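You operate a simulated robot arm through the tools that you are given. There is no shell and no other tool.

You are at the controls of a simulated two-armed robot. One attempt, no reset.

## Task
Clear the jam and send the carton through with 75 mm tape ends.
Fine: stop once, guides to 32, start once, then switch off; leave the feed key.

Only the result counts: the job must be done as asked and must still hold three seconds after the hand-in. Knocking over, shifting, dropping, spilling or breaking anything else fails it.

## Robot
Two 7-joint arms with fingered hands on one trunk that stands fixed in place. Base frame: the origin is at the foot of the trunk, x ahead of it, y to its left, z up. Lengths are in m, angles in degrees, forces in N, time in s.
The left shoulder is at [0.07, 0.186, 1.156], the right one opposite. With the tool pointing down near the work surface each hand reaches from about 0.42 to 0.8 m from the base axis, measured 20 degrees to its own side. Payload 3.6 kg a hand.
Tool frame (each hand has its own): the origin (TCP) lies between the finger pads and is the grasp point; the fingertips stand 0.026 m ahead of it; z points along the fingers, y is the line along which they close. The gripper opens to 0.088 m; its body begins 0.03 m behind the TCP. The gripper is a hand of 3 fingers: y runs from the thumb to the fingers, the wrist lies at [-0.017, -0.098, -0.164] in the tool frame.
Orientation is told as [roll, pitch, yaw] about the base's x, y, z axes, in that order, counted from this pose: with the fingers straight down and the wrist toward the robot, the tool's x, y and z point along [0, 1, 0], [1, 0, 0] and [0, 0, -1] of the base frame.

## Interface
- The arms move only by the tool jog_arm. It takes "left_targets", "right_targets" or both (then of equal length, played together; a hand with none holds still); each is a list of rows, each a list of 2 entries, a list of its own where there are three numbers: the shift along the tool's x, y, z in units of 50 mm (1.0 is 50 mm), then the turn, a rotation vector about the tool's x, y, z in units of 6 degrees (1.0 is 6 degrees). In form: [[[x, y, z], [wx, wy, wz]], ...]. A call has 1 to 20 rows; each row shifts and turns the commanded pose from where the row before left it, along the tool's axes as they then stand. A call with a number of a shift or a turn outside -1 to 1 is refused whole. A row lasts 0.2 s, in which the tool goes at most 0.05 m and 8.6 degrees; a call with a longer step from one row to the next is refused whole. Where a pose cannot be reached the arm comes as near as it can. A force on the tool above 80 N (or 10 N above the force at the start of the call, whichever is more), or a blocked arm, ends the call early, and 0.2 s more pass. In this call time passes only in rows, and 0.2 s behind the last. The reply holds the time, the measured pose of the TCP, the force on the tool along the base axes, the opening and the grip force, in the units named above and with some noise, with the torque about the TCP (base axes, N m) and any sound that the robot's microphone picked up, and new pictures: "show" is both (left out), scene, wrist or none (wrist: the cameras of the hands that moved).
- Cameras (640 x 400 px; columns grow to the right, rows downward): "scene" is now at [0.2205, -0.0611, 1.1055]; the picture's right is [-0.70, -0.71, 0.00], its down [0.07, -0.07, -1.00] and it looks along [0.71, -0.70, 0.09] (base axes); focal length 214 px, centre (320, 200). "left" rides on the left gripper at [-0.056, -0.08, -0.102] in its tool frame; the picture's right is [-0.73, -0.32, 0.60], its down [0.62, -0.66, 0.41] and it looks along [0.27, 0.68, 0.69] (tool axes); focal length 247 px, centre (320, 200). "right" rides on the right gripper at [0.056, -0.08, -0.102] in its tool frame; the picture's right is [-0.73, 0.32, -0.60], its down [-0.62, -0.66, 0.41] and it looks along [-0.27, 0.68, 0.69] (tool axes); focal length 247 px, centre (320, 200). There is no depth. A picture from a camera that has moved, and an enlarged one, comes with that camera's place and axes in the base frame and with its lens.
- raise_lower(by): moves the trunk up (or, below 0, down) by that many m; the arms and the scene camera ride with it, the base frame stays. It gives what a move gives, with no picture.
- curl_fingers(fingers, thumb_bend, thumb_turn, hand): sets how far each is bent, from 0 (flat) to 1 (curled in); at 0.3 the hand is open as for a grip, at 0.7 the pads meet at the TCP. One left out holds its place. A second passes; each finger stops where it meets its share of the squeeze, and holds until it gets a number again. It is the only way to open and close the hand. It gives what a move gives, with no picture; readings hold the bend of each and the force on the fingers (four entries, about 0 where the hand has none), thumb and palm. thumb_turn goes from beside the hand (0) to across from the fingers (1), as for a grip.
- turn_head(pan, tilt): turns the head with the scene camera to pan (to the left, within 60 degrees either way) and tilt (down, from -29 to 69), counted from straight ahead of the robot (the tilt from the chest, where the trunk bows). It gives what a move gives, and a new picture of the scene camera.
- enlarge(camera, box): a new picture of the part [left, top, right, bottom] of that camera's present view, enlarged. It takes no simulated time.
- job_done(): hands the job in; it is judged then, once.

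Places have to be worked out from the pictures, the camera data and where the tool is seen. Open the grippers and draw the arms clear of the work before you hand the job in, unless the task says otherwise.

The tools are called as name(argument=value, ...) on one line, values as JSON. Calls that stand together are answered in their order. jog_arm: Moves the arms, as the interface text tells. Its arguments: {"type":"object","properties":{"left_targets":{"type":"array","items":{"type":"array"}},"right_targets":{"type":"array","items":{"type":"array"}},"show":{"type":"string","enum":["both","scene","wrist","none"]}},"required":[]} The other tools are called the same way: raise_lower (by) moves the trunk up or down; curl_fingers (fingers, thumb_bend, thumb_turn, hand) moves the fingers one by one; turn_head (pan, tilt) turns the head that bears the scene camera; enlarge (camera, box) takes an enlarged picture of a part of a camera's view; job_done () hands the job in.

At the start:

```text
t: 0.0
left_eef_pos: [0.4045, -0.0808, 1.3475]
left_ee_rot: [0.0, 0.0, 0.1]
left_contact_force: [0.4, 0.3, -0.6]
left_wrist_torque: [-0.01, -0.02, 0.01]
left_finger_gap: 0.0877
left_grip_force: 0.0
left_shape: jaw
left_bend: [0.3, 0.3, 0.98]
left_finger forces: [0.2, 0.0, 0.0, 0.0, 0.0, 0.0]
right_eef_pos: [0.3521, -0.4495, 1.2384]
right_ee_rot: [0.0, -0.1, 0.1]
right_contact_force: [0.1, -0.1, -0.3]
right_wrist_torque: [0.01, 0.01, 0.04]
right_finger_gap: 0.0877
right_grip_force: 0.0
right_shape: jaw
right_bend: [0.3, 0.3, 0.98]
right_finger forces: [0.0, 0.1, 0.0, 0.0, 0.0, 0.0]
trunk travel left (down, up): [-0.3, 0.457]
head pan, tilt (commanded): [-44.6, -5.4]
```

scene: 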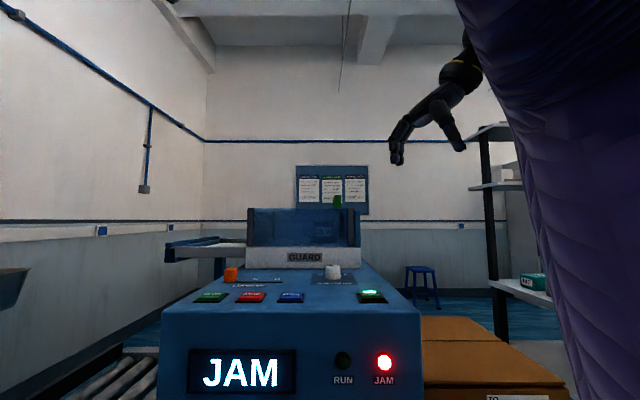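
right: 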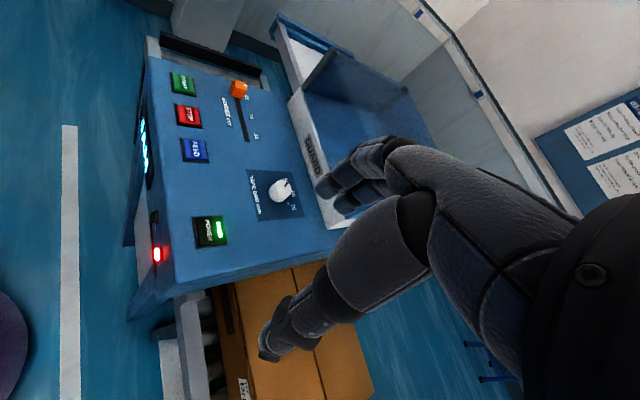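
left: 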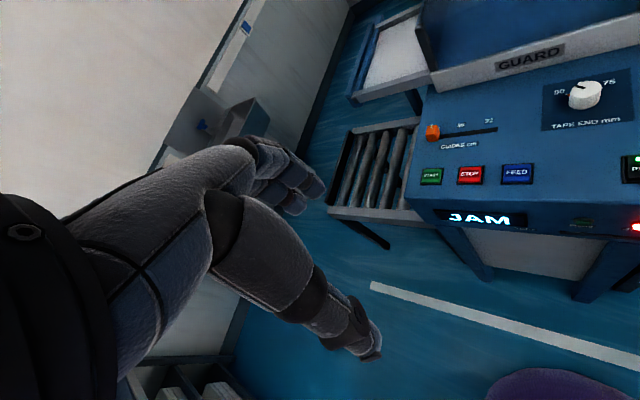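

The machine shows JAM, with start/stop/feed/power keys, a guides slider and a tape-end knob on its top. I'll take enlarged views of the panel and the notices before moving.

enlarge(camera="scene", box=[160, 190, 430, 400])

enlarge(camera="right", box=[120, 30, 380, 290])

enlarge(camera="left", box=[320, 0, 640, 260])

enlarge(camera="scene", box=[290, 160, 375, 220])

```text
1.90 times, centred on (295, 295) of scene
camera zoom: at [0.2205, -0.0611, 1.1055], right [-0.7, -0.71, 0.0], down [0.07, -0.07, -1.0], along [0.71, -0.7, 0.09], focal length 408 px, centre (368, 19)
```

zoom: 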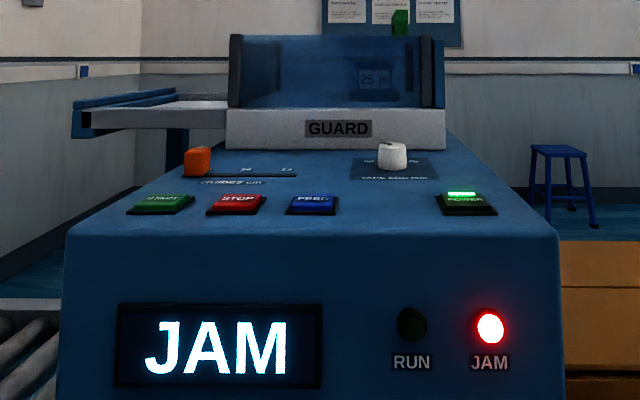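

```text
1.54 times, centred on (250, 160) of right
camera zoom: at [0.2727, -0.3934, 1.3419], right [0.32, -0.73, 0.6], down [-0.66, -0.62, -0.41], along [0.68, -0.27, -0.69], focal length 380 px, centre (428, 262)
```

zoom: 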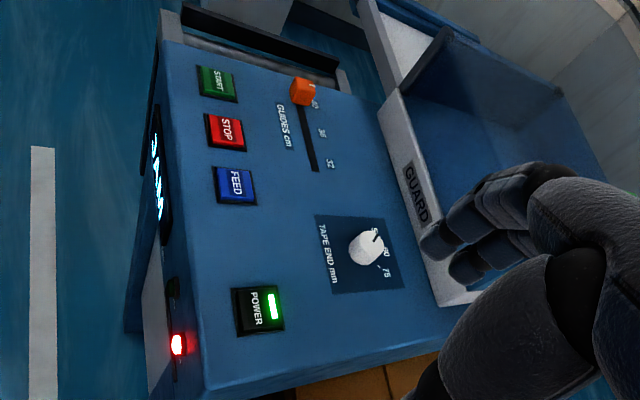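

```text
1.54 times, centred on (480, 130) of left
camera zoom: at [0.3244, -0.1386, 1.4484], right [-0.32, -0.73, -0.6], down [-0.67, 0.62, -0.41], along [0.67, 0.27, -0.69], focal length 380 px, centre (74, 308)
```

zoom: 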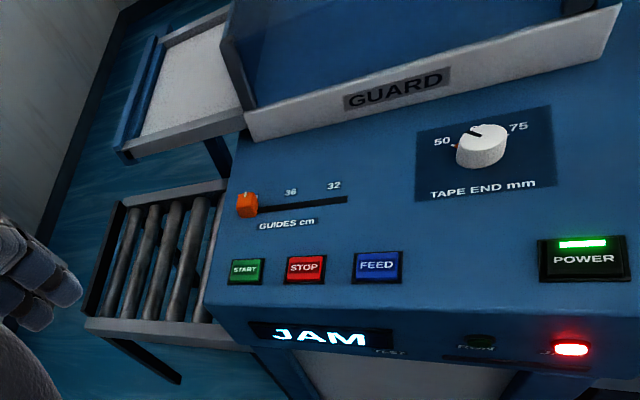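

```text
6.67 times, centred on (332, 190) of scene
camera zoom: at [0.2205, -0.0611, 1.1055], right [-0.7, -0.71, 0.0], down [0.07, -0.07, -1.0], along [0.71, -0.7, 0.09], focal length 1430 px, centre (237, 267)
```

zoom: 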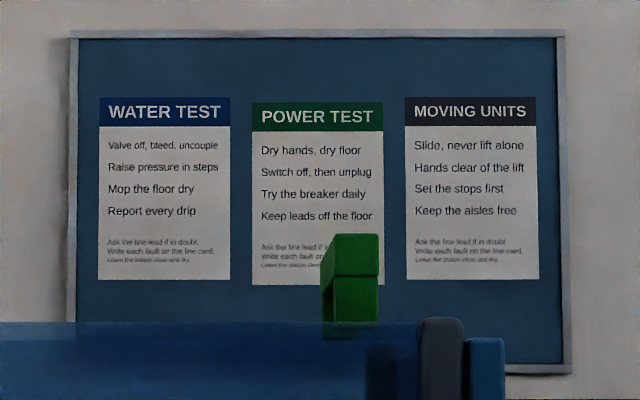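

The keys are START, STOP, FEED and POWER (lit). The guides slider sits at the 40 end and the tape knob points near 50. I'll raise the trunk a bit and turn the head to see into the machine from above.

raise_lower(by=0.3)

turn_head(pan=-44, tilt=35)

```text
t: 3.0
left_eef_pos: [0.405, -0.0819, 1.6472]
left_ee_rot: [-0.1, 0.1, 0.0]
left_contact_force: [0.0, 0.1, 0.7]
left_wrist_torque: [-0.03, 0.01, 0.01]
left_finger_gap: 0.0879
left_grip_force: 0.0
left_shape: jaw
left_bend: [0.3, 0.3, 0.98]
left_finger forces: [0.0, 0.0, 0.0, 0.1, 0.0, 0.0]
right_eef_pos: [0.3508, -0.4512, 1.5392]
right_ee_rot: [0.0, 0.0, 0.2]
right_contact_force: [-0.7, 1.2, 0.2]
right_wrist_torque: [0.01, 0.0, 0.0]
right_finger_gap: 0.0876
right_grip_force: 0.0
right_shape: jaw
right_bend: [0.3, 0.3, 0.98]
right_finger forces: [0.0, 0.0, 0.1, 0.0, 0.0, 0.0]
trunk travel left (down, up): [-0.6, 0.157]
head pan, tilt (commanded): [-44.6, -5.4]
```

```text
t: 4.1
left_eef_pos: [0.4057, -0.0808, 1.6467]
left_ee_rot: [0.0, 0.0, 0.1]
left_contact_force: [0.4, -0.1, -0.4]
left_wrist_torque: [-0.02, 0.0, 0.01]
left_finger_gap: 0.0874
left_grip_force: 0.0
left_shape: jaw
left_bend: [0.3, 0.3, 0.98]
left_finger forces: [0.1, 0.1, 0.0, 0.1, 0.1, 0.0]
right_eef_pos: [0.3513, -0.4498, 1.5396]
right_ee_rot: [0.0, 0.0, 0.0]
right_contact_force: [-0.8, 0.0, -1.2]
right_wrist_torque: [0.0, 0.03, 0.0]
right_finger_gap: 0.0877
right_grip_force: 0.1
right_shape: jaw
right_bend: [0.3, 0.3, 0.98]
right_finger forces: [0.1, 0.0, 0.0, 0.0, 0.1, 0.0]
trunk travel left (down, up): [-0.6, 0.157]
head pan, tilt (commanded): [-44.0, 35.0]
camera scene: at [0.1959, -0.061, 1.3559], right [-0.69, -0.72, 0.0], down [-0.41, 0.4, -0.82], along [0.59, -0.57, -0.57], focal length 214 px, centre (320, 200)
```

scene: 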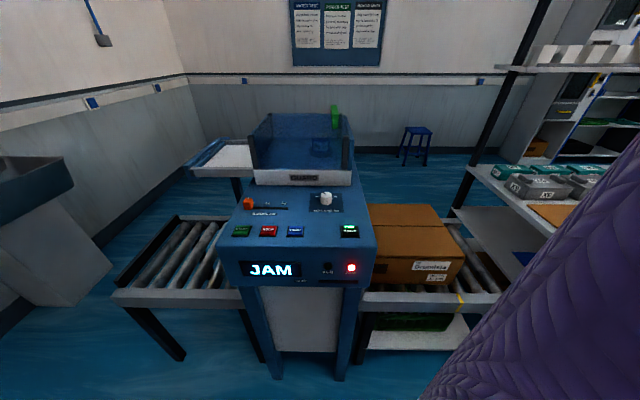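

The carton is on the infeed rollers at the right of the sealer, and the exit rollers are to the left. I'll zoom in on the carton, the guard and the panel.

enlarge(camera="scene", box=[340, 180, 520, 330])

enlarge(camera="scene", box=[180, 95, 380, 220])

enlarge(camera="scene", box=[220, 170, 390, 290])

enlarge(camera="right", box=[0, 0, 640, 400])

enlarge(camera="left", box=[0, 0, 640, 400])

```text
2.67 times, centred on (430, 255) of scene
camera zoom: at [0.1959, -0.061, 1.3559], right [-0.69, -0.72, 0.0], down [-0.41, 0.4, -0.82], along [0.59, -0.57, -0.57], focal length 572 px, centre (27, 53)
```

zoom: 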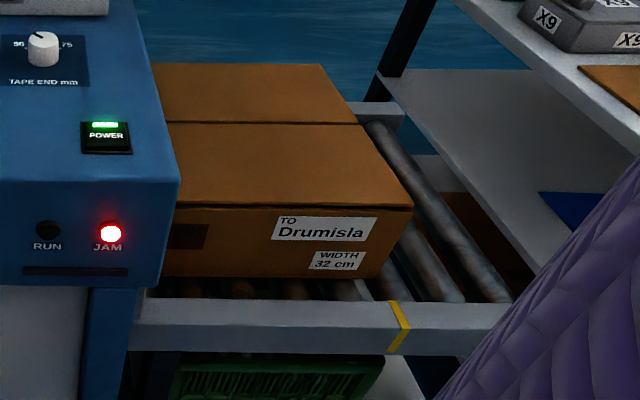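

```text
3.20 times, centred on (280, 158) of scene
camera zoom: at [0.1959, -0.061, 1.3559], right [-0.69, -0.72, 0.0], down [-0.41, 0.4, -0.82], along [0.59, -0.57, -0.57], focal length 686 px, centre (448, 336)
```

zoom: 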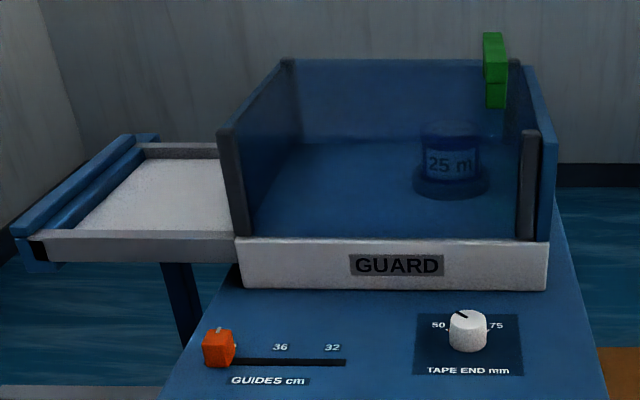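

```text
3.33 times, centred on (305, 230) of scene
camera zoom: at [0.1959, -0.061, 1.3559], right [-0.69, -0.72, 0.0], down [-0.41, 0.4, -0.82], along [0.59, -0.57, -0.57], focal length 715 px, centre (370, 100)
```

zoom: 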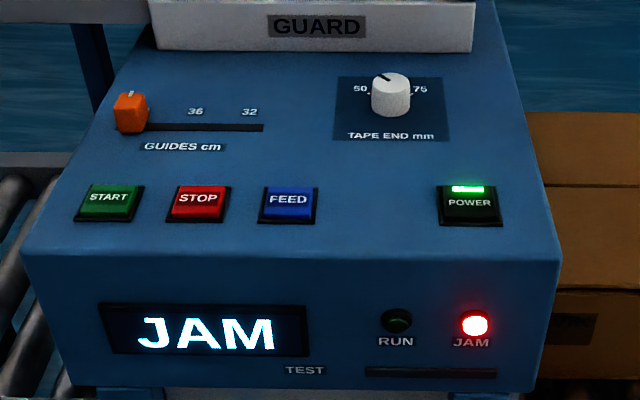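

```text
1.00 times, centred on (320, 200) of right (not enlarged: the box is as wide or as high as the picture)
camera zoom: at [0.2727, -0.3934, 1.6419], right [0.32, -0.73, 0.6], down [-0.66, -0.62, -0.41], along [0.68, -0.27, -0.69], focal length 247 px, centre (320, 200)
```

zoom: 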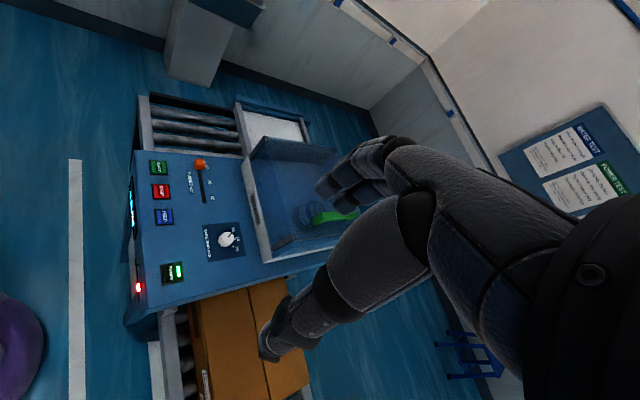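

```text
1.00 times, centred on (320, 200) of left (not enlarged: the box is as wide or as high as the picture)
camera zoom: at [0.3244, -0.1387, 1.7484], right [-0.32, -0.73, -0.6], down [-0.67, 0.62, -0.41], along [0.67, 0.27, -0.69], focal length 247 px, centre (320, 200)
```

zoom: 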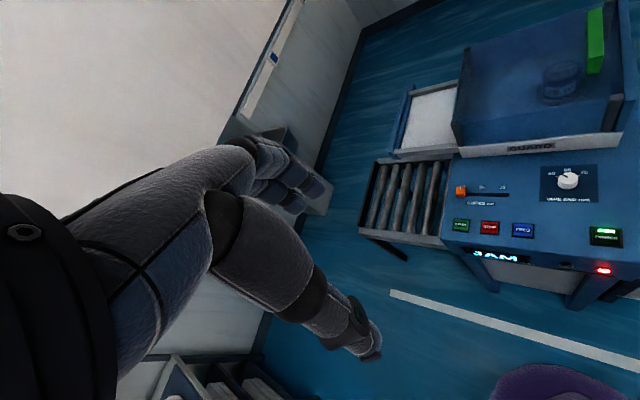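

The carton label reads WIDTH 32 cm. I'll look closely at the knob, the slider, the carton's entry and the guard.

enlarge(camera="scene", box=[300, 180, 350, 215])

enlarge(camera="right", box=[190, 210, 260, 270])

enlarge(camera="scene", box=[225, 180, 305, 250])

enlarge(camera="right", box=[120, 260, 320, 400])

enlarge(camera="right", box=[120, 140, 260, 300])

```text
11.43 times, centred on (325, 198) of scene
camera zoom: at [0.1959, -0.061, 1.3559], right [-0.69, -0.72, 0.0], down [-0.41, 0.4, -0.82], along [0.59, -0.57, -0.57], focal length 2451 px, centre (263, 229)
```

zoom: 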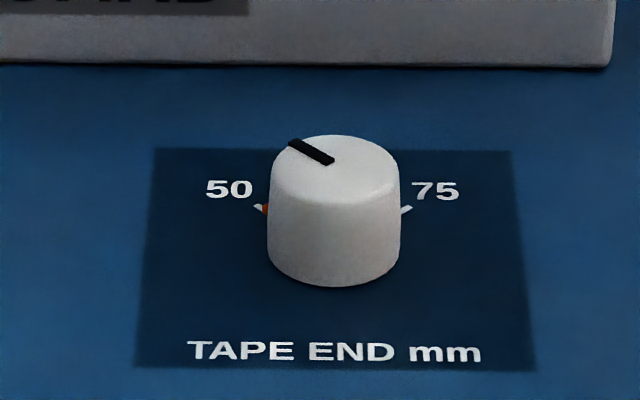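

```text
6.67 times, centred on (225, 240) of right
camera zoom: at [0.2727, -0.3934, 1.6419], right [0.32, -0.73, 0.6], down [-0.66, -0.62, -0.41], along [0.68, -0.27, -0.69], focal length 1646 px, centre (953, -67)
```

zoom: 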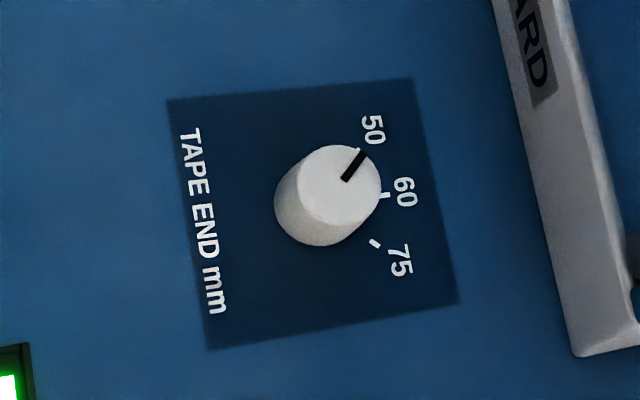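

```text
5.71 times, centred on (265, 215) of scene
camera zoom: at [0.1959, -0.061, 1.3559], right [-0.69, -0.72, 0.0], down [-0.41, 0.4, -0.82], along [0.59, -0.57, -0.57], focal length 1226 px, centre (634, 114)
```

zoom: 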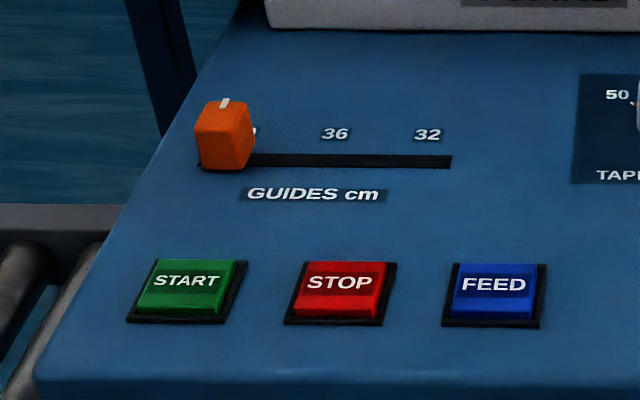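

```text
2.86 times, centred on (220, 330) of right
camera zoom: at [0.2727, -0.3934, 1.6419], right [0.32, -0.73, 0.6], down [-0.66, -0.62, -0.41], along [0.68, -0.27, -0.69], focal length 706 px, centre (606, -171)
```

zoom: 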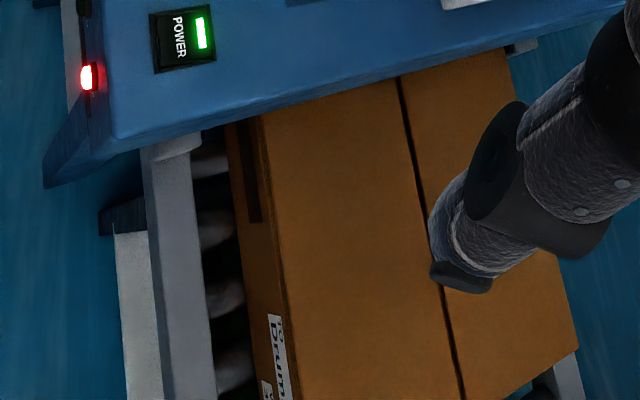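

```text
2.50 times, centred on (190, 220) of right
camera zoom: at [0.2727, -0.3934, 1.6419], right [0.32, -0.73, 0.6], down [-0.66, -0.62, -0.41], along [0.68, -0.27, -0.69], focal length 617 px, centre (645, 150)
```

zoom: 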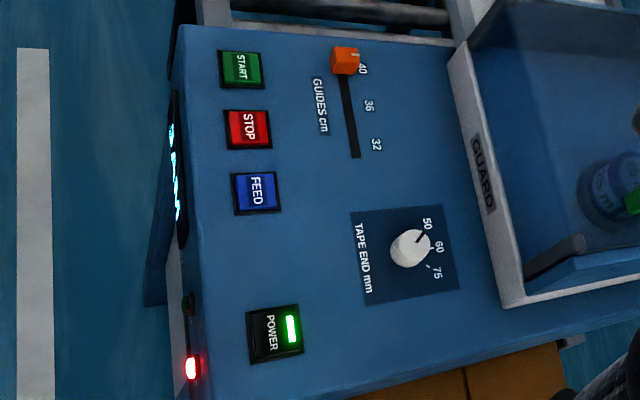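

STOP, START and POWER work out at about (0.585,-0.253), (0.638,-0.203) and (0.436,-0.40), with tops near z 0.97. The knob is at about (0.578,-0.457) and points at 50. The slider is at about (0.709,-0.267). The machine faces about 45° toward the robot, so I'll pinch the right hand shut as a pointer and turn it to yaw -45.5.

curl_fingers(hand="right", fingers=0.7, thumb_bend=0.7, thumb_turn=1.0)

jog_arm(right_targets=[[[0, 0, 0], [0, 0, 0.95]], [[0, 0, 0], [0, 0, 0.95]], [[0, 0, 0], [0, 0, 0.95]], [[0, 0, 0], [0, 0, 0.95]], [[0, 0, 0], [0, 0, 0.95]], [[0, 0, 0], [0, 0, 0.95]], [[0, 0, 0], [0, 0, 0.95]], [[0, 0, 0], [0, 0, 0.95]]], show="both")

```text
t: 5.1
left_eef_pos: [0.4051, -0.0806, 1.6469]
left_ee_rot: [0.0, 0.0, 0.1]
left_contact_force: [-0.4, -0.2, 0.7]
left_wrist_torque: [-0.02, 0.01, 0.01]
left_finger_gap: 0.0875
left_grip_force: 0.2
left_shape: jaw
left_bend: [0.3, 0.3, 0.98]
left_finger forces: [0.1, 0.1, 0.0, 0.0, 0.0, 0.1]
right_eef_pos: [0.3518, -0.4502, 1.5383]
right_ee_rot: [0.0, -0.1, 0.1]
right_contact_force: [0.2, -0.1, 0.3]
right_wrist_torque: [0.01, -0.01, 0.01]
right_finger_gap: 0.0035
right_grip_force: 0.0
right_shape: fingers
right_bend: [0.7, 0.7, 1.0]
right_finger forces: [0.0, 0.0, 0.0, 0.1, 0.1, 0.0]
trunk travel left (down, up): [-0.6, 0.157]
head pan, tilt (commanded): [-44.0, 35.0]
```

```text
t: 6.9
left_eef_pos: [0.404, -0.081, 1.6471]
left_ee_rot: [0.0, 0.1, 0.1]
left_contact_force: [-0.7, 1.4, -0.2]
left_wrist_torque: [-0.02, -0.05, -0.01]
left_finger_gap: 0.0878
left_grip_force: 0.0
left_shape: jaw
left_bend: [0.3, 0.3, 0.98]
left_finger forces: [0.0, 0.1, 0.0, 0.1, 0.0, 0.0]
right_eef_pos: [0.3527, -0.4486, 1.5382]
right_ee_rot: [0.0, 0.0, -45.7]
right_contact_force: [-0.2, 0.5, -0.5]
right_wrist_torque: [-0.03, 0.0, -0.02]
right_finger_gap: 0.0038
right_grip_force: 0.0
right_shape: fingers
right_bend: [0.7, 0.7, 1.0]
right_finger forces: [0.0, 0.0, 0.1, 0.1, 0.0, 0.0]
trunk travel left (down, up): [-0.6, 0.157]
head pan, tilt (commanded): [-44.0, 35.0]
camera scene: at [0.1961, -0.0606, 1.3558], right [-0.69, -0.72, 0.0], down [-0.41, 0.4, -0.82], along [0.59, -0.57, -0.57], focal length 214 px, centre (320, 200)
camera right: at [0.3372, -0.3526, 1.6418], right [-0.3, -0.74, 0.6], down [-0.91, 0.04, -0.41], along [0.28, -0.67, -0.69], focal length 247 px, centre (320, 200)
```

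scene: 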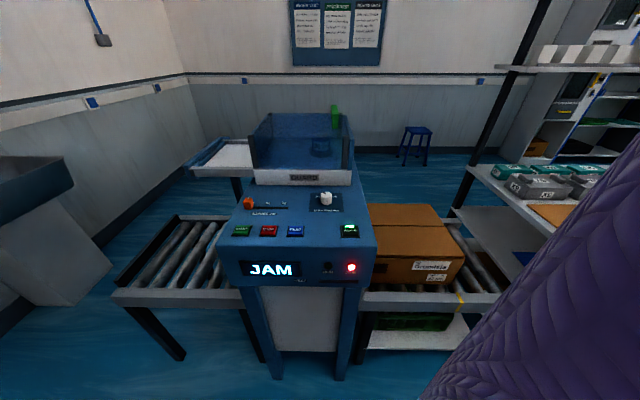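
right: 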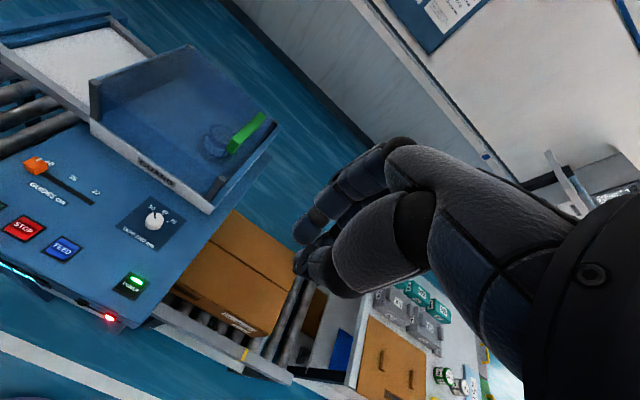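

The hand is now a closed pointer at yaw -45.7 and nothing is touching. Next I'll move it to about 6 cm above the STOP key.

jog_arm(right_targets=[[[0.4327, 0.0317, 0.6829], [0, 0, 0]], [[0.4327, 0.0317, 0.6829], [0, 0, 0]], [[0.4327, 0.0317, 0.6829], [0, 0, 0]], [[0.4327, 0.0317, 0.6829], [0, 0, 0]], [[0.4327, 0.0317, 0.6829], [0, 0, 0]], [[0.4327, 0.0317, 0.6829], [0, 0, 0]], [[0.4327, 0.0317, 0.6829], [0, 0, 0]], [[0.4327, 0.0317, 0.6829], [0, 0, 0]], [[0.4327, 0.0317, 0.6829], [0, 0, 0]], [[0.4327, 0.0317, 0.6829], [0, 0, 0]], [[0.4327, 0.0317, 0.6829], [0, 0, 0]], [[0.4327, 0.0317, 0.6829], [0, 0, 0]], [[0.4327, 0.0317, 0.6829], [0, 0, 0]], [[0.4327, 0.0317, 0.6829], [0, 0, 0]]], show="both")

```text
t: 9.9
left_eef_pos: [0.4042, -0.081, 1.6458]
left_ee_rot: [0.0, 0.0, 0.1]
left_contact_force: [0.7, -0.3, 0.1]
left_wrist_torque: [0.0, 0.01, 0.03]
left_finger_gap: 0.0876
left_grip_force: 0.0
left_shape: jaw
left_bend: [0.3, 0.3, 0.98]
left_finger forces: [0.1, 0.1, 0.0, 0.1, 0.0, 0.0]
right_eef_pos: [0.5071, -0.3236, 1.1762]
right_ee_rot: [0.1, 0.0, -45.5]
right_contact_force: [-1.1, -0.6, 0.1]
right_wrist_torque: [0.01, 0.02, 0.02]
right_finger_gap: 0.0035
right_grip_force: 0.1
right_shape: fingers
right_bend: [0.7, 0.7, 1.0]
right_finger forces: [0.0, 0.0, 0.0, 0.0, 0.0, 0.0]
right hand out of reach, approached as far as the arm can: row 11, 12, 13, 14
trunk travel left (down, up): [-0.6, 0.157]
head pan, tilt (commanded): [-44.0, 35.0]
camera scene: at [0.1957, -0.0609, 1.3558], right [-0.69, -0.72, 0.0], down [-0.41, 0.4, -0.82], along [0.59, -0.57, -0.57], focal length 214 px, centre (320, 200)
camera right: at [0.4925, -0.2271, 1.2798], right [-0.3, -0.74, 0.6], down [-0.91, 0.04, -0.41], along [0.28, -0.67, -0.69], focal length 247 px, centre (320, 200)
```

scene: 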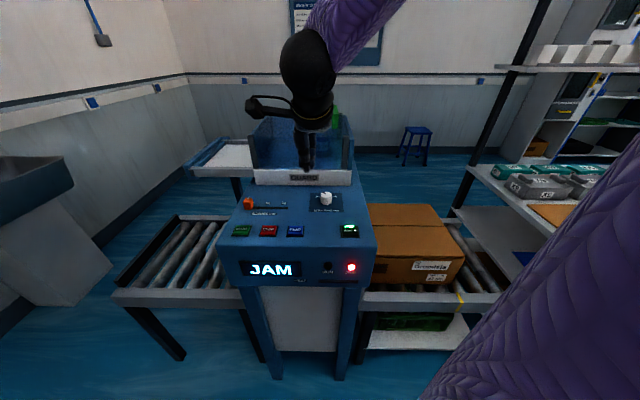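
right: 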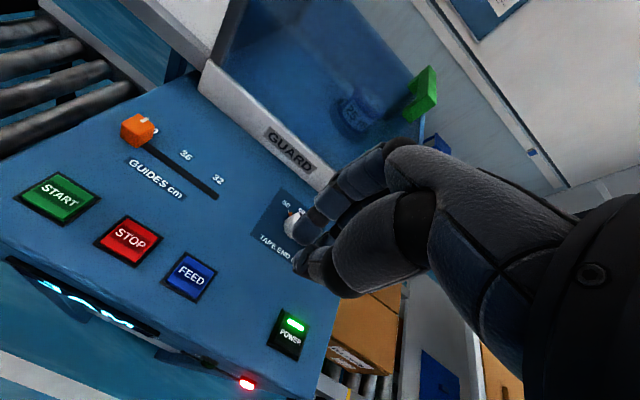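

The arm stopped short at z 1.176 because the shoulder is too high. I'll raise the hand first and then lower the trunk, so the hand works closer to shoulder level.

jog_arm(right_targets=[[[0, 0, -0.8], [0, 0, 0]], [[0, 0, -0.8], [0, 0, 0]], [[0, 0, -0.8], [0, 0, 0]], [[0, 0, -0.8], [0, 0, 0]], [[0, 0, -0.8], [0, 0, 0]], [[0, 0, -0.8], [0, 0, 0]], [[0, 0, -0.8], [0, 0, 0]], [[0, 0, -0.8], [0, 0, 0]]], show="scene")

```text
t: 11.7
left_eef_pos: [0.405, -0.0806, 1.6468]
left_ee_rot: [0.0, 0.0, 0.2]
left_contact_force: [-0.3, -0.5, -0.2]
left_wrist_torque: [0.01, 0.0, 0.03]
left_finger_gap: 0.0877
left_grip_force: 0.0
left_shape: jaw
left_bend: [0.3, 0.3, 0.98]
left_finger forces: [0.0, 0.0, 0.0, 0.0, 0.1, 0.1]
right_eef_pos: [0.5061, -0.3254, 1.499]
right_ee_rot: [0.1, 0.1, -45.6]
right_contact_force: [-0.2, 0.6, -0.7]
right_wrist_torque: [0.0, 0.01, 0.01]
right_finger_gap: 0.0039
right_grip_force: 0.1
right_shape: fingers
right_bend: [0.7, 0.7, 1.0]
right_finger forces: [0.1, 0.0, 0.1, 0.0, 0.0, 0.0]
trunk travel left (down, up): [-0.6, 0.157]
head pan, tilt (commanded): [-44.0, 35.0]
camera scene: at [0.1957, -0.0609, 1.3558], right [-0.69, -0.72, 0.0], down [-0.41, 0.4, -0.82], along [0.59, -0.57, -0.57], focal length 214 px, centre (320, 200)
```

scene: 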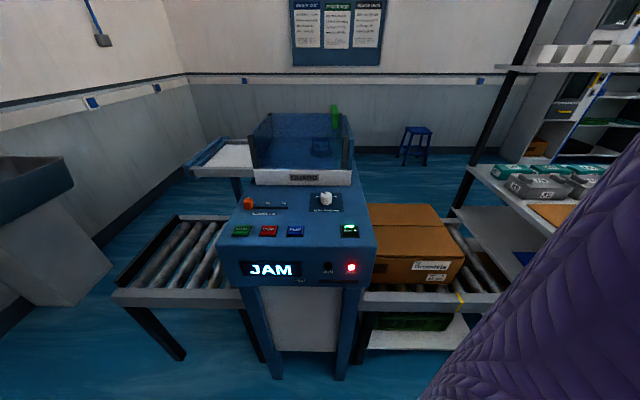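

The command follows the reached pose, and the hand is now at z 1.50. Lowering the trunk by 0.3 m will bring it to about 1.20, still clear of the machine.

raise_lower(by=-0.3)

turn_head(pan=-40, tilt=22)

```text
t: 14.7
left_eef_pos: [0.4039, -0.0798, 1.347]
left_ee_rot: [0.0, 0.1, 0.1]
left_contact_force: [-0.8, 0.4, -1.3]
left_wrist_torque: [-0.02, 0.01, -0.01]
left_finger_gap: 0.0879
left_grip_force: 0.0
left_shape: jaw
left_bend: [0.3, 0.3, 0.98]
left_finger forces: [0.0, 0.1, 0.1, 0.0, 0.0, 0.1]
right_eef_pos: [0.5075, -0.325, 1.198]
right_ee_rot: [0.0, 0.0, -45.6]
right_contact_force: [0.0, 1.6, -0.6]
right_wrist_torque: [-0.01, -0.03, -0.01]
right_finger_gap: 0.0039
right_grip_force: 0.1
right_shape: fingers
right_bend: [0.7, 0.7, 1.0]
right_finger forces: [0.1, 0.0, 0.1, 0.0, 0.0, 0.1]
trunk travel left (down, up): [-0.3, 0.457]
head pan, tilt (commanded): [-44.0, 35.0]
```

```text
t: 15.4
left_eef_pos: [0.4047, -0.0805, 1.3481]
left_ee_rot: [0.1, 0.0, 0.1]
left_contact_force: [0.2, -0.7, 0.0]
left_wrist_torque: [0.01, -0.02, 0.0]
left_finger_gap: 0.0876
left_grip_force: 0.1
left_shape: jaw
left_bend: [0.3, 0.3, 0.98]
left_finger forces: [0.0, 0.0, 0.0, 0.0, 0.1, 0.0]
right_eef_pos: [0.5083, -0.3245, 1.1973]
right_ee_rot: [-0.1, 0.0, -45.6]
right_contact_force: [1.0, -0.9, -0.5]
right_wrist_torque: [0.0, 0.04, 0.02]
right_finger_gap: 0.0038
right_grip_force: 0.1
right_shape: fingers
right_bend: [0.7, 0.7, 1.0]
right_finger forces: [0.0, 0.0, 0.1, 0.0, 0.0, 0.0]
trunk travel left (down, up): [-0.3, 0.457]
head pan, tilt (commanded): [-40.0, 22.0]
camera scene: at [0.2295, -0.0595, 1.0616], right [-0.64, -0.77, 0.0], down [-0.29, 0.24, -0.93], along [0.71, -0.6, -0.38], focal length 214 px, centre (320, 200)
```

scene: 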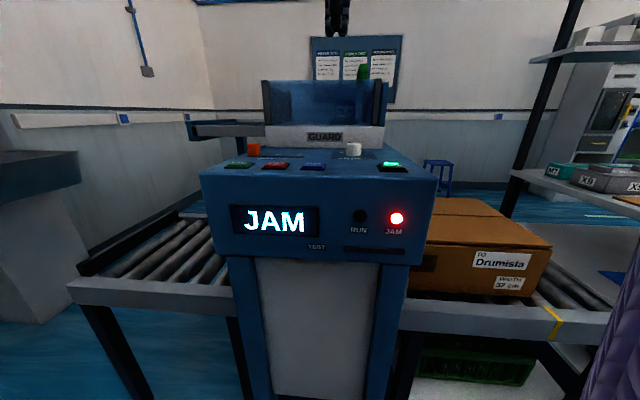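

The scene camera is now low, but the arm should reach better. I'll move to just above STOP, with the TCP at z 1.05 and the fingertips near 1.024.

jog_arm(right_targets=[[[0.419, 0.01, 0.588], [0, 0, 0]], [[0.419, 0.01, 0.588], [0, 0, 0]], [[0.419, 0.01, 0.588], [0, 0, 0]], [[0.419, 0.01, 0.588], [0, 0, 0]], [[0.419, 0.01, 0.588], [0, 0, 0]]], show="both")

```text
t: 16.6
left_eef_pos: [0.4059, -0.0816, 1.3464]
left_ee_rot: [0.0, 0.1, 0.1]
left_contact_force: [0.4, -0.2, 0.2]
left_wrist_torque: [-0.02, 0.01, 0.02]
left_finger_gap: 0.0878
left_grip_force: 0.0
left_shape: jaw
left_bend: [0.3, 0.3, 0.98]
left_finger forces: [0.0, 0.1, 0.0, 0.0, 0.0, 0.0]
right_eef_pos: [0.5842, -0.2533, 1.0482]
right_ee_rot: [0.1, 0.1, -45.6]
right_contact_force: [0.7, 0.4, 0.6]
right_wrist_torque: [0.0, 0.02, 0.02]
right_finger_gap: 0.0037
right_grip_force: 0.1
right_shape: fingers
right_bend: [0.7, 0.7, 1.0]
right_finger forces: [0.1, 0.0, 0.0, 0.0, 0.0, 0.0]
trunk travel left (down, up): [-0.3, 0.457]
head pan, tilt (commanded): [-40.0, 22.0]
camera scene: at [0.2302, -0.0596, 1.0614], right [-0.64, -0.77, 0.0], down [-0.29, 0.24, -0.93], along [0.71, -0.6, -0.38], focal length 214 px, centre (320, 200)
camera right: at [0.5699, -0.1566, 1.1516], right [-0.3, -0.74, 0.6], down [-0.91, 0.04, -0.41], along [0.28, -0.67, -0.69], focal length 247 px, centre (320, 200)
```

scene: 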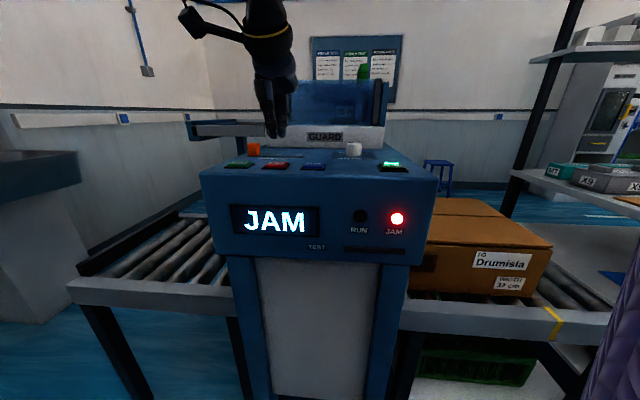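
right: 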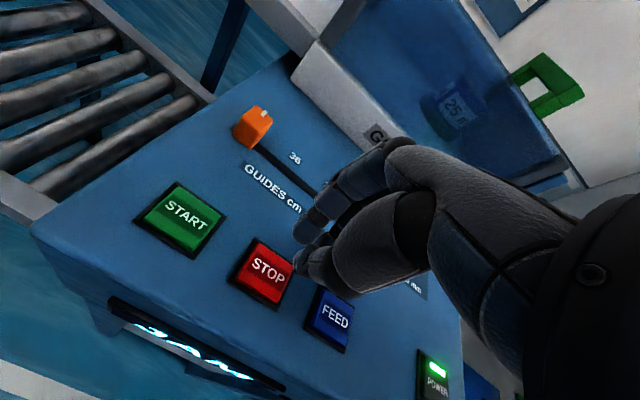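

The hand reached the spot. I'll zoom in to check that the fingertips line up with the STOP key.

enlarge(camera="scene", box=[210, 80, 370, 190])

enlarge(camera="right", box=[200, 150, 420, 330])

```text
3.64 times, centred on (290, 135) of scene
camera zoom: at [0.2302, -0.0596, 1.0614], right [-0.64, -0.77, 0.0], down [-0.29, 0.24, -0.93], along [0.71, -0.6, -0.38], focal length 780 px, centre (429, 436)
```

zoom: 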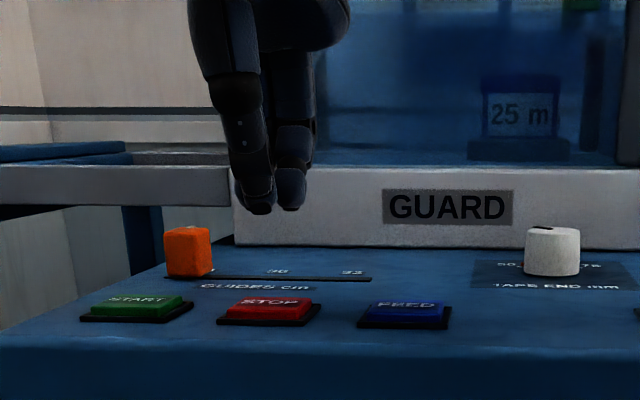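

```text
2.22 times, centred on (310, 240) of right
camera zoom: at [0.5699, -0.1566, 1.1516], right [-0.3, -0.74, 0.6], down [-0.91, 0.04, -0.41], along [0.28, -0.67, -0.69], focal length 549 px, centre (342, 111)
```

zoom: 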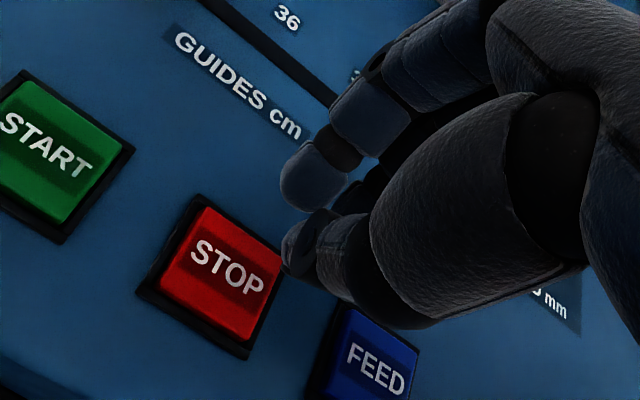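

The fingertips sit over the STOP key, which I place at (0.586,-0.251) with its top near z 0.975. I'll lower to about 7 mm above it.

jog_arm(right_targets=[[[0.03, -0.01, 0.4], [0, 0, 0]], [[0.0, 0.0, 0.4], [0, 0, 0]]], show="both")

enlarge(camera="scene", box=[210, 80, 370, 190])

enlarge(camera="right", box=[200, 150, 420, 330])

```text
t: 17.2
left_eef_pos: [0.4051, -0.0814, 1.3467]
left_ee_rot: [-0.1, 0.0, 0.1]
left_contact_force: [0.4, 0.1, 0.5]
left_wrist_torque: [0.02, -0.01, 0.01]
left_finger_gap: 0.0876
left_grip_force: 0.1
left_shape: jaw
left_bend: [0.3, 0.3, 0.98]
left_finger forces: [0.0, 0.0, 0.0, 0.0, 0.1, 0.0]
right_eef_pos: [0.585, -0.2519, 1.0098]
right_ee_rot: [0.0, 0.0, -45.6]
right_contact_force: [0.3, 0.1, 0.2]
right_wrist_torque: [-0.04, 0.01, 0.02]
right_finger_gap: 0.0035
right_grip_force: 0.0
right_shape: fingers
right_bend: [0.7, 0.7, 1.0]
right_finger forces: [0.1, 0.0, 0.0, 0.1, 0.0, 0.1]
trunk travel left (down, up): [-0.3, 0.457]
head pan, tilt (commanded): [-40.0, 22.0]
camera scene: at [0.2294, -0.0594, 1.0617], right [-0.64, -0.77, 0.0], down [-0.29, 0.24, -0.93], along [0.71, -0.6, -0.37], focal length 214 px, centre (320, 200)
camera right: at [0.5706, -0.1544, 1.1132], right [-0.3, -0.74, 0.6], down [-0.91, 0.04, -0.41], along [0.28, -0.67, -0.69], focal length 247 px, centre (320, 200)
```

scene: 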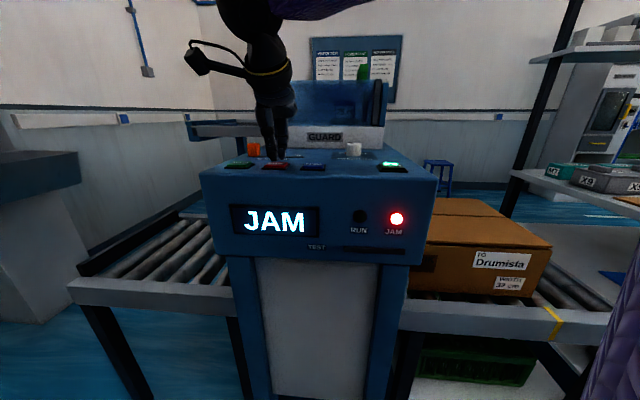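
right: 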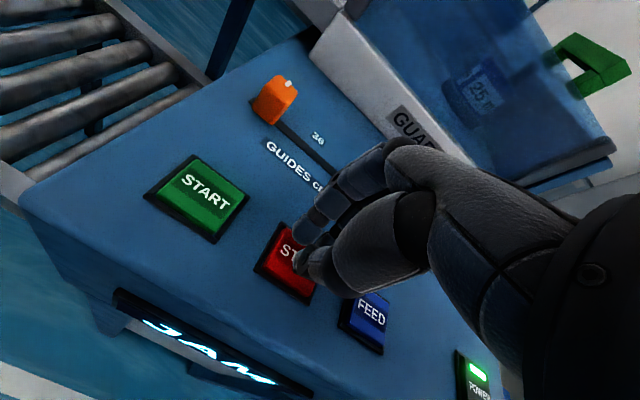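

```text
3.64 times, centred on (290, 135) of scene
camera zoom: at [0.2294, -0.0594, 1.0617], right [-0.64, -0.77, 0.0], down [-0.29, 0.24, -0.93], along [0.71, -0.6, -0.37], focal length 780 px, centre (429, 436)
```

zoom: 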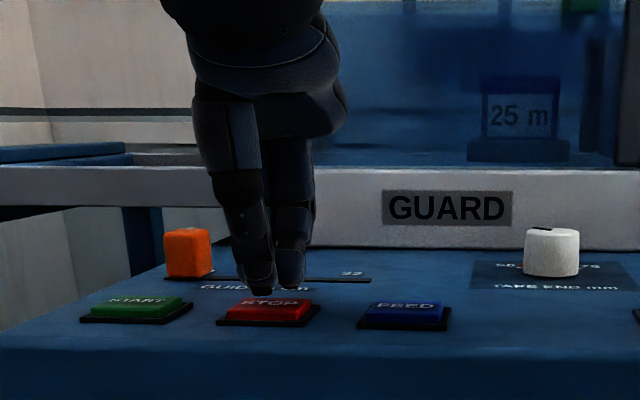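

```text
2.22 times, centred on (310, 240) of right
camera zoom: at [0.5706, -0.1544, 1.1132], right [-0.3, -0.74, 0.6], down [-0.91, 0.04, -0.41], along [0.28, -0.67, -0.69], focal length 549 px, centre (342, 111)
```

zoom: 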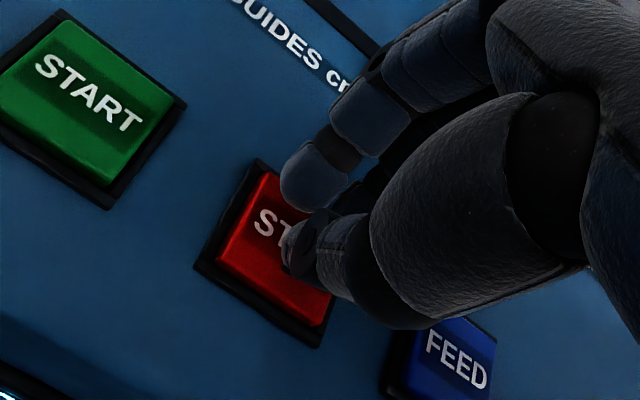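

The tips are centred over STOP and a few mm above it. I'll press down in small steps.

jog_arm(right_targets=[[[0, 0, 0.1], [0, 0, 0]], [[0, 0, 0.1], [0, 0, 0]]], show="scene")

```text
t: 17.8
left_eef_pos: [0.4036, -0.0799, 1.3477]
left_ee_rot: [0.0, -0.1, 0.0]
left_contact_force: [0.6, -0.3, 0.9]
left_wrist_torque: [-0.01, 0.03, 0.01]
left_finger_gap: 0.0877
left_grip_force: 0.0
left_shape: jaw
left_bend: [0.3, 0.3, 0.98]
left_finger forces: [0.1, 0.1, 0.0, 0.1, 0.1, 0.1]
right_eef_pos: [0.5849, -0.2512, 1.0025]
right_ee_rot: [0.0, -0.1, -45.5]
right_contact_force: [-0.7, 0.5, 2.4]
right_wrist_torque: [0.02, -0.02, 0.03]
right_finger_gap: 0.0033
right_grip_force: 0.9
right_shape: fingers
right_bend: [0.7, 0.7, 1.0]
right_finger forces: [0.1, 0.3, 0.0, 0.0, 2.2, 0.0]
trunk travel left (down, up): [-0.3, 0.457]
head pan, tilt (commanded): [-40.0, 22.0]
heard: click
camera scene: at [0.2293, -0.0593, 1.0618], right [-0.64, -0.77, 0.0], down [-0.29, 0.24, -0.93], along [0.71, -0.6, -0.37], focal length 214 px, centre (320, 200)
```

scene: 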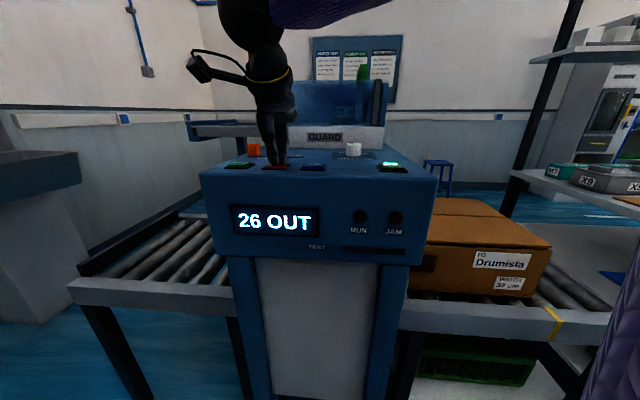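

STOP clicked once, the JAM lamp went out and the display shows "26 OUT". I'll retract straight up.

jog_arm(right_targets=[[[0, 0, -0.5], [0, 0, 0]], [[0, 0, -0.8], [0, 0, 0]], [[0, 0, -0.8], [0, 0, 0]]], show="both")

enlarge(camera="scene", box=[200, 130, 440, 280])

```text
t: 18.6
left_eef_pos: [0.4047, -0.0806, 1.3477]
left_ee_rot: [0.0, -0.1, 0.0]
left_contact_force: [-0.1, -0.9, 0.7]
left_wrist_torque: [0.01, 0.0, 0.01]
left_finger_gap: 0.0876
left_grip_force: 0.0
left_shape: jaw
left_bend: [0.3, 0.3, 0.98]
left_finger forces: [0.1, 0.0, 0.1, 0.0, 0.0, 0.0]
right_eef_pos: [0.5823, -0.2508, 1.106]
right_ee_rot: [0.1, 0.0, -45.6]
right_contact_force: [-0.2, -0.9, 0.5]
right_wrist_torque: [-0.01, 0.05, 0.0]
right_finger_gap: 0.0032
right_grip_force: 0.0
right_shape: fingers
right_bend: [0.7, 0.7, 1.0]
right_finger forces: [0.0, 0.0, 0.0, 0.0, 0.1, 0.0]
trunk travel left (down, up): [-0.3, 0.457]
head pan, tilt (commanded): [-40.0, 22.0]
camera scene: at [0.2291, -0.0593, 1.0618], right [-0.64, -0.77, 0.0], down [-0.29, 0.24, -0.93], along [0.71, -0.6, -0.37], focal length 214 px, centre (320, 200)
camera right: at [0.5676, -0.1543, 1.2093], right [-0.3, -0.74, 0.6], down [-0.91, 0.04, -0.41], along [0.28, -0.67, -0.69], focal length 247 px, centre (320, 200)
```

scene: 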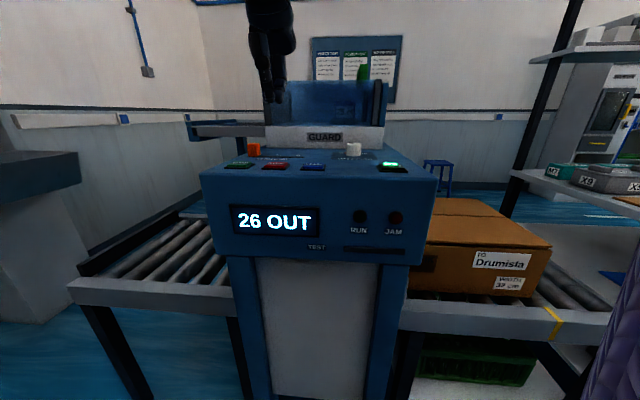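
right: 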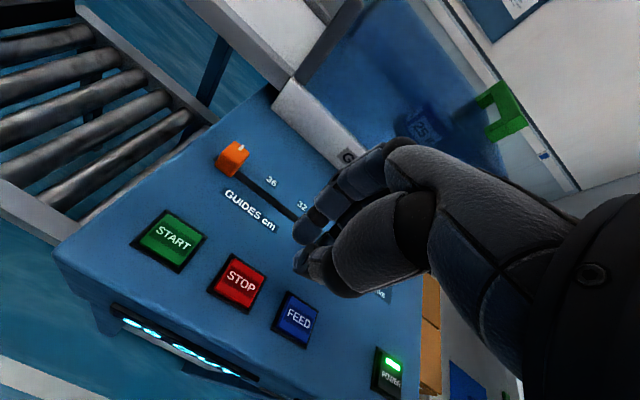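

```text
2.67 times, centred on (320, 205) of scene
camera zoom: at [0.2291, -0.0593, 1.0618], right [-0.64, -0.77, 0.0], down [-0.29, 0.24, -0.93], along [0.71, -0.6, -0.37], focal length 572 px, centre (320, 187)
```

zoom: 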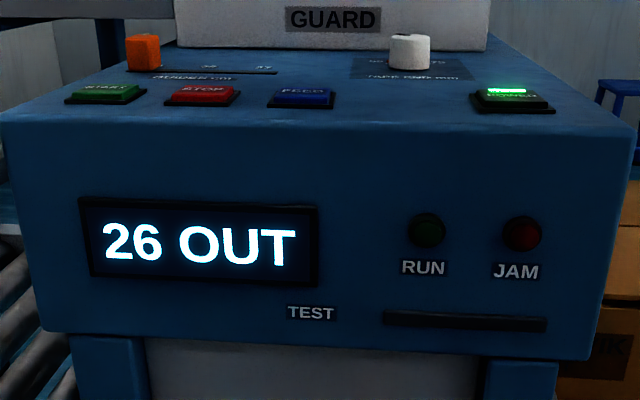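

Next is the guides slider. I'll zoom in on it from the wrist camera to fix its place.

enlarge(camera="right", box=[190, 120, 330, 230])

enlarge(camera="scene", box=[230, 130, 310, 180])

```text
3.64 times, centred on (260, 175) of right
camera zoom: at [0.5676, -0.1543, 1.2093], right [-0.3, -0.74, 0.6], down [-0.91, 0.04, -0.41], along [0.28, -0.67, -0.69], focal length 898 px, centre (538, 291)
```

zoom: 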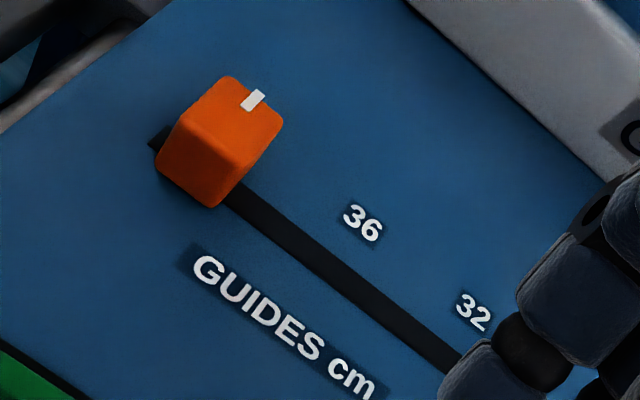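

```text
8.00 times, centred on (270, 155) of scene
camera zoom: at [0.2291, -0.0593, 1.0618], right [-0.64, -0.77, 0.0], down [-0.29, 0.24, -0.93], along [0.71, -0.6, -0.37], focal length 1716 px, centre (720, 560)
```

zoom: 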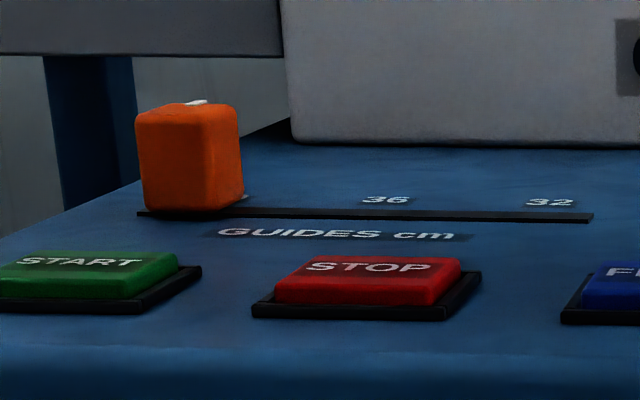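

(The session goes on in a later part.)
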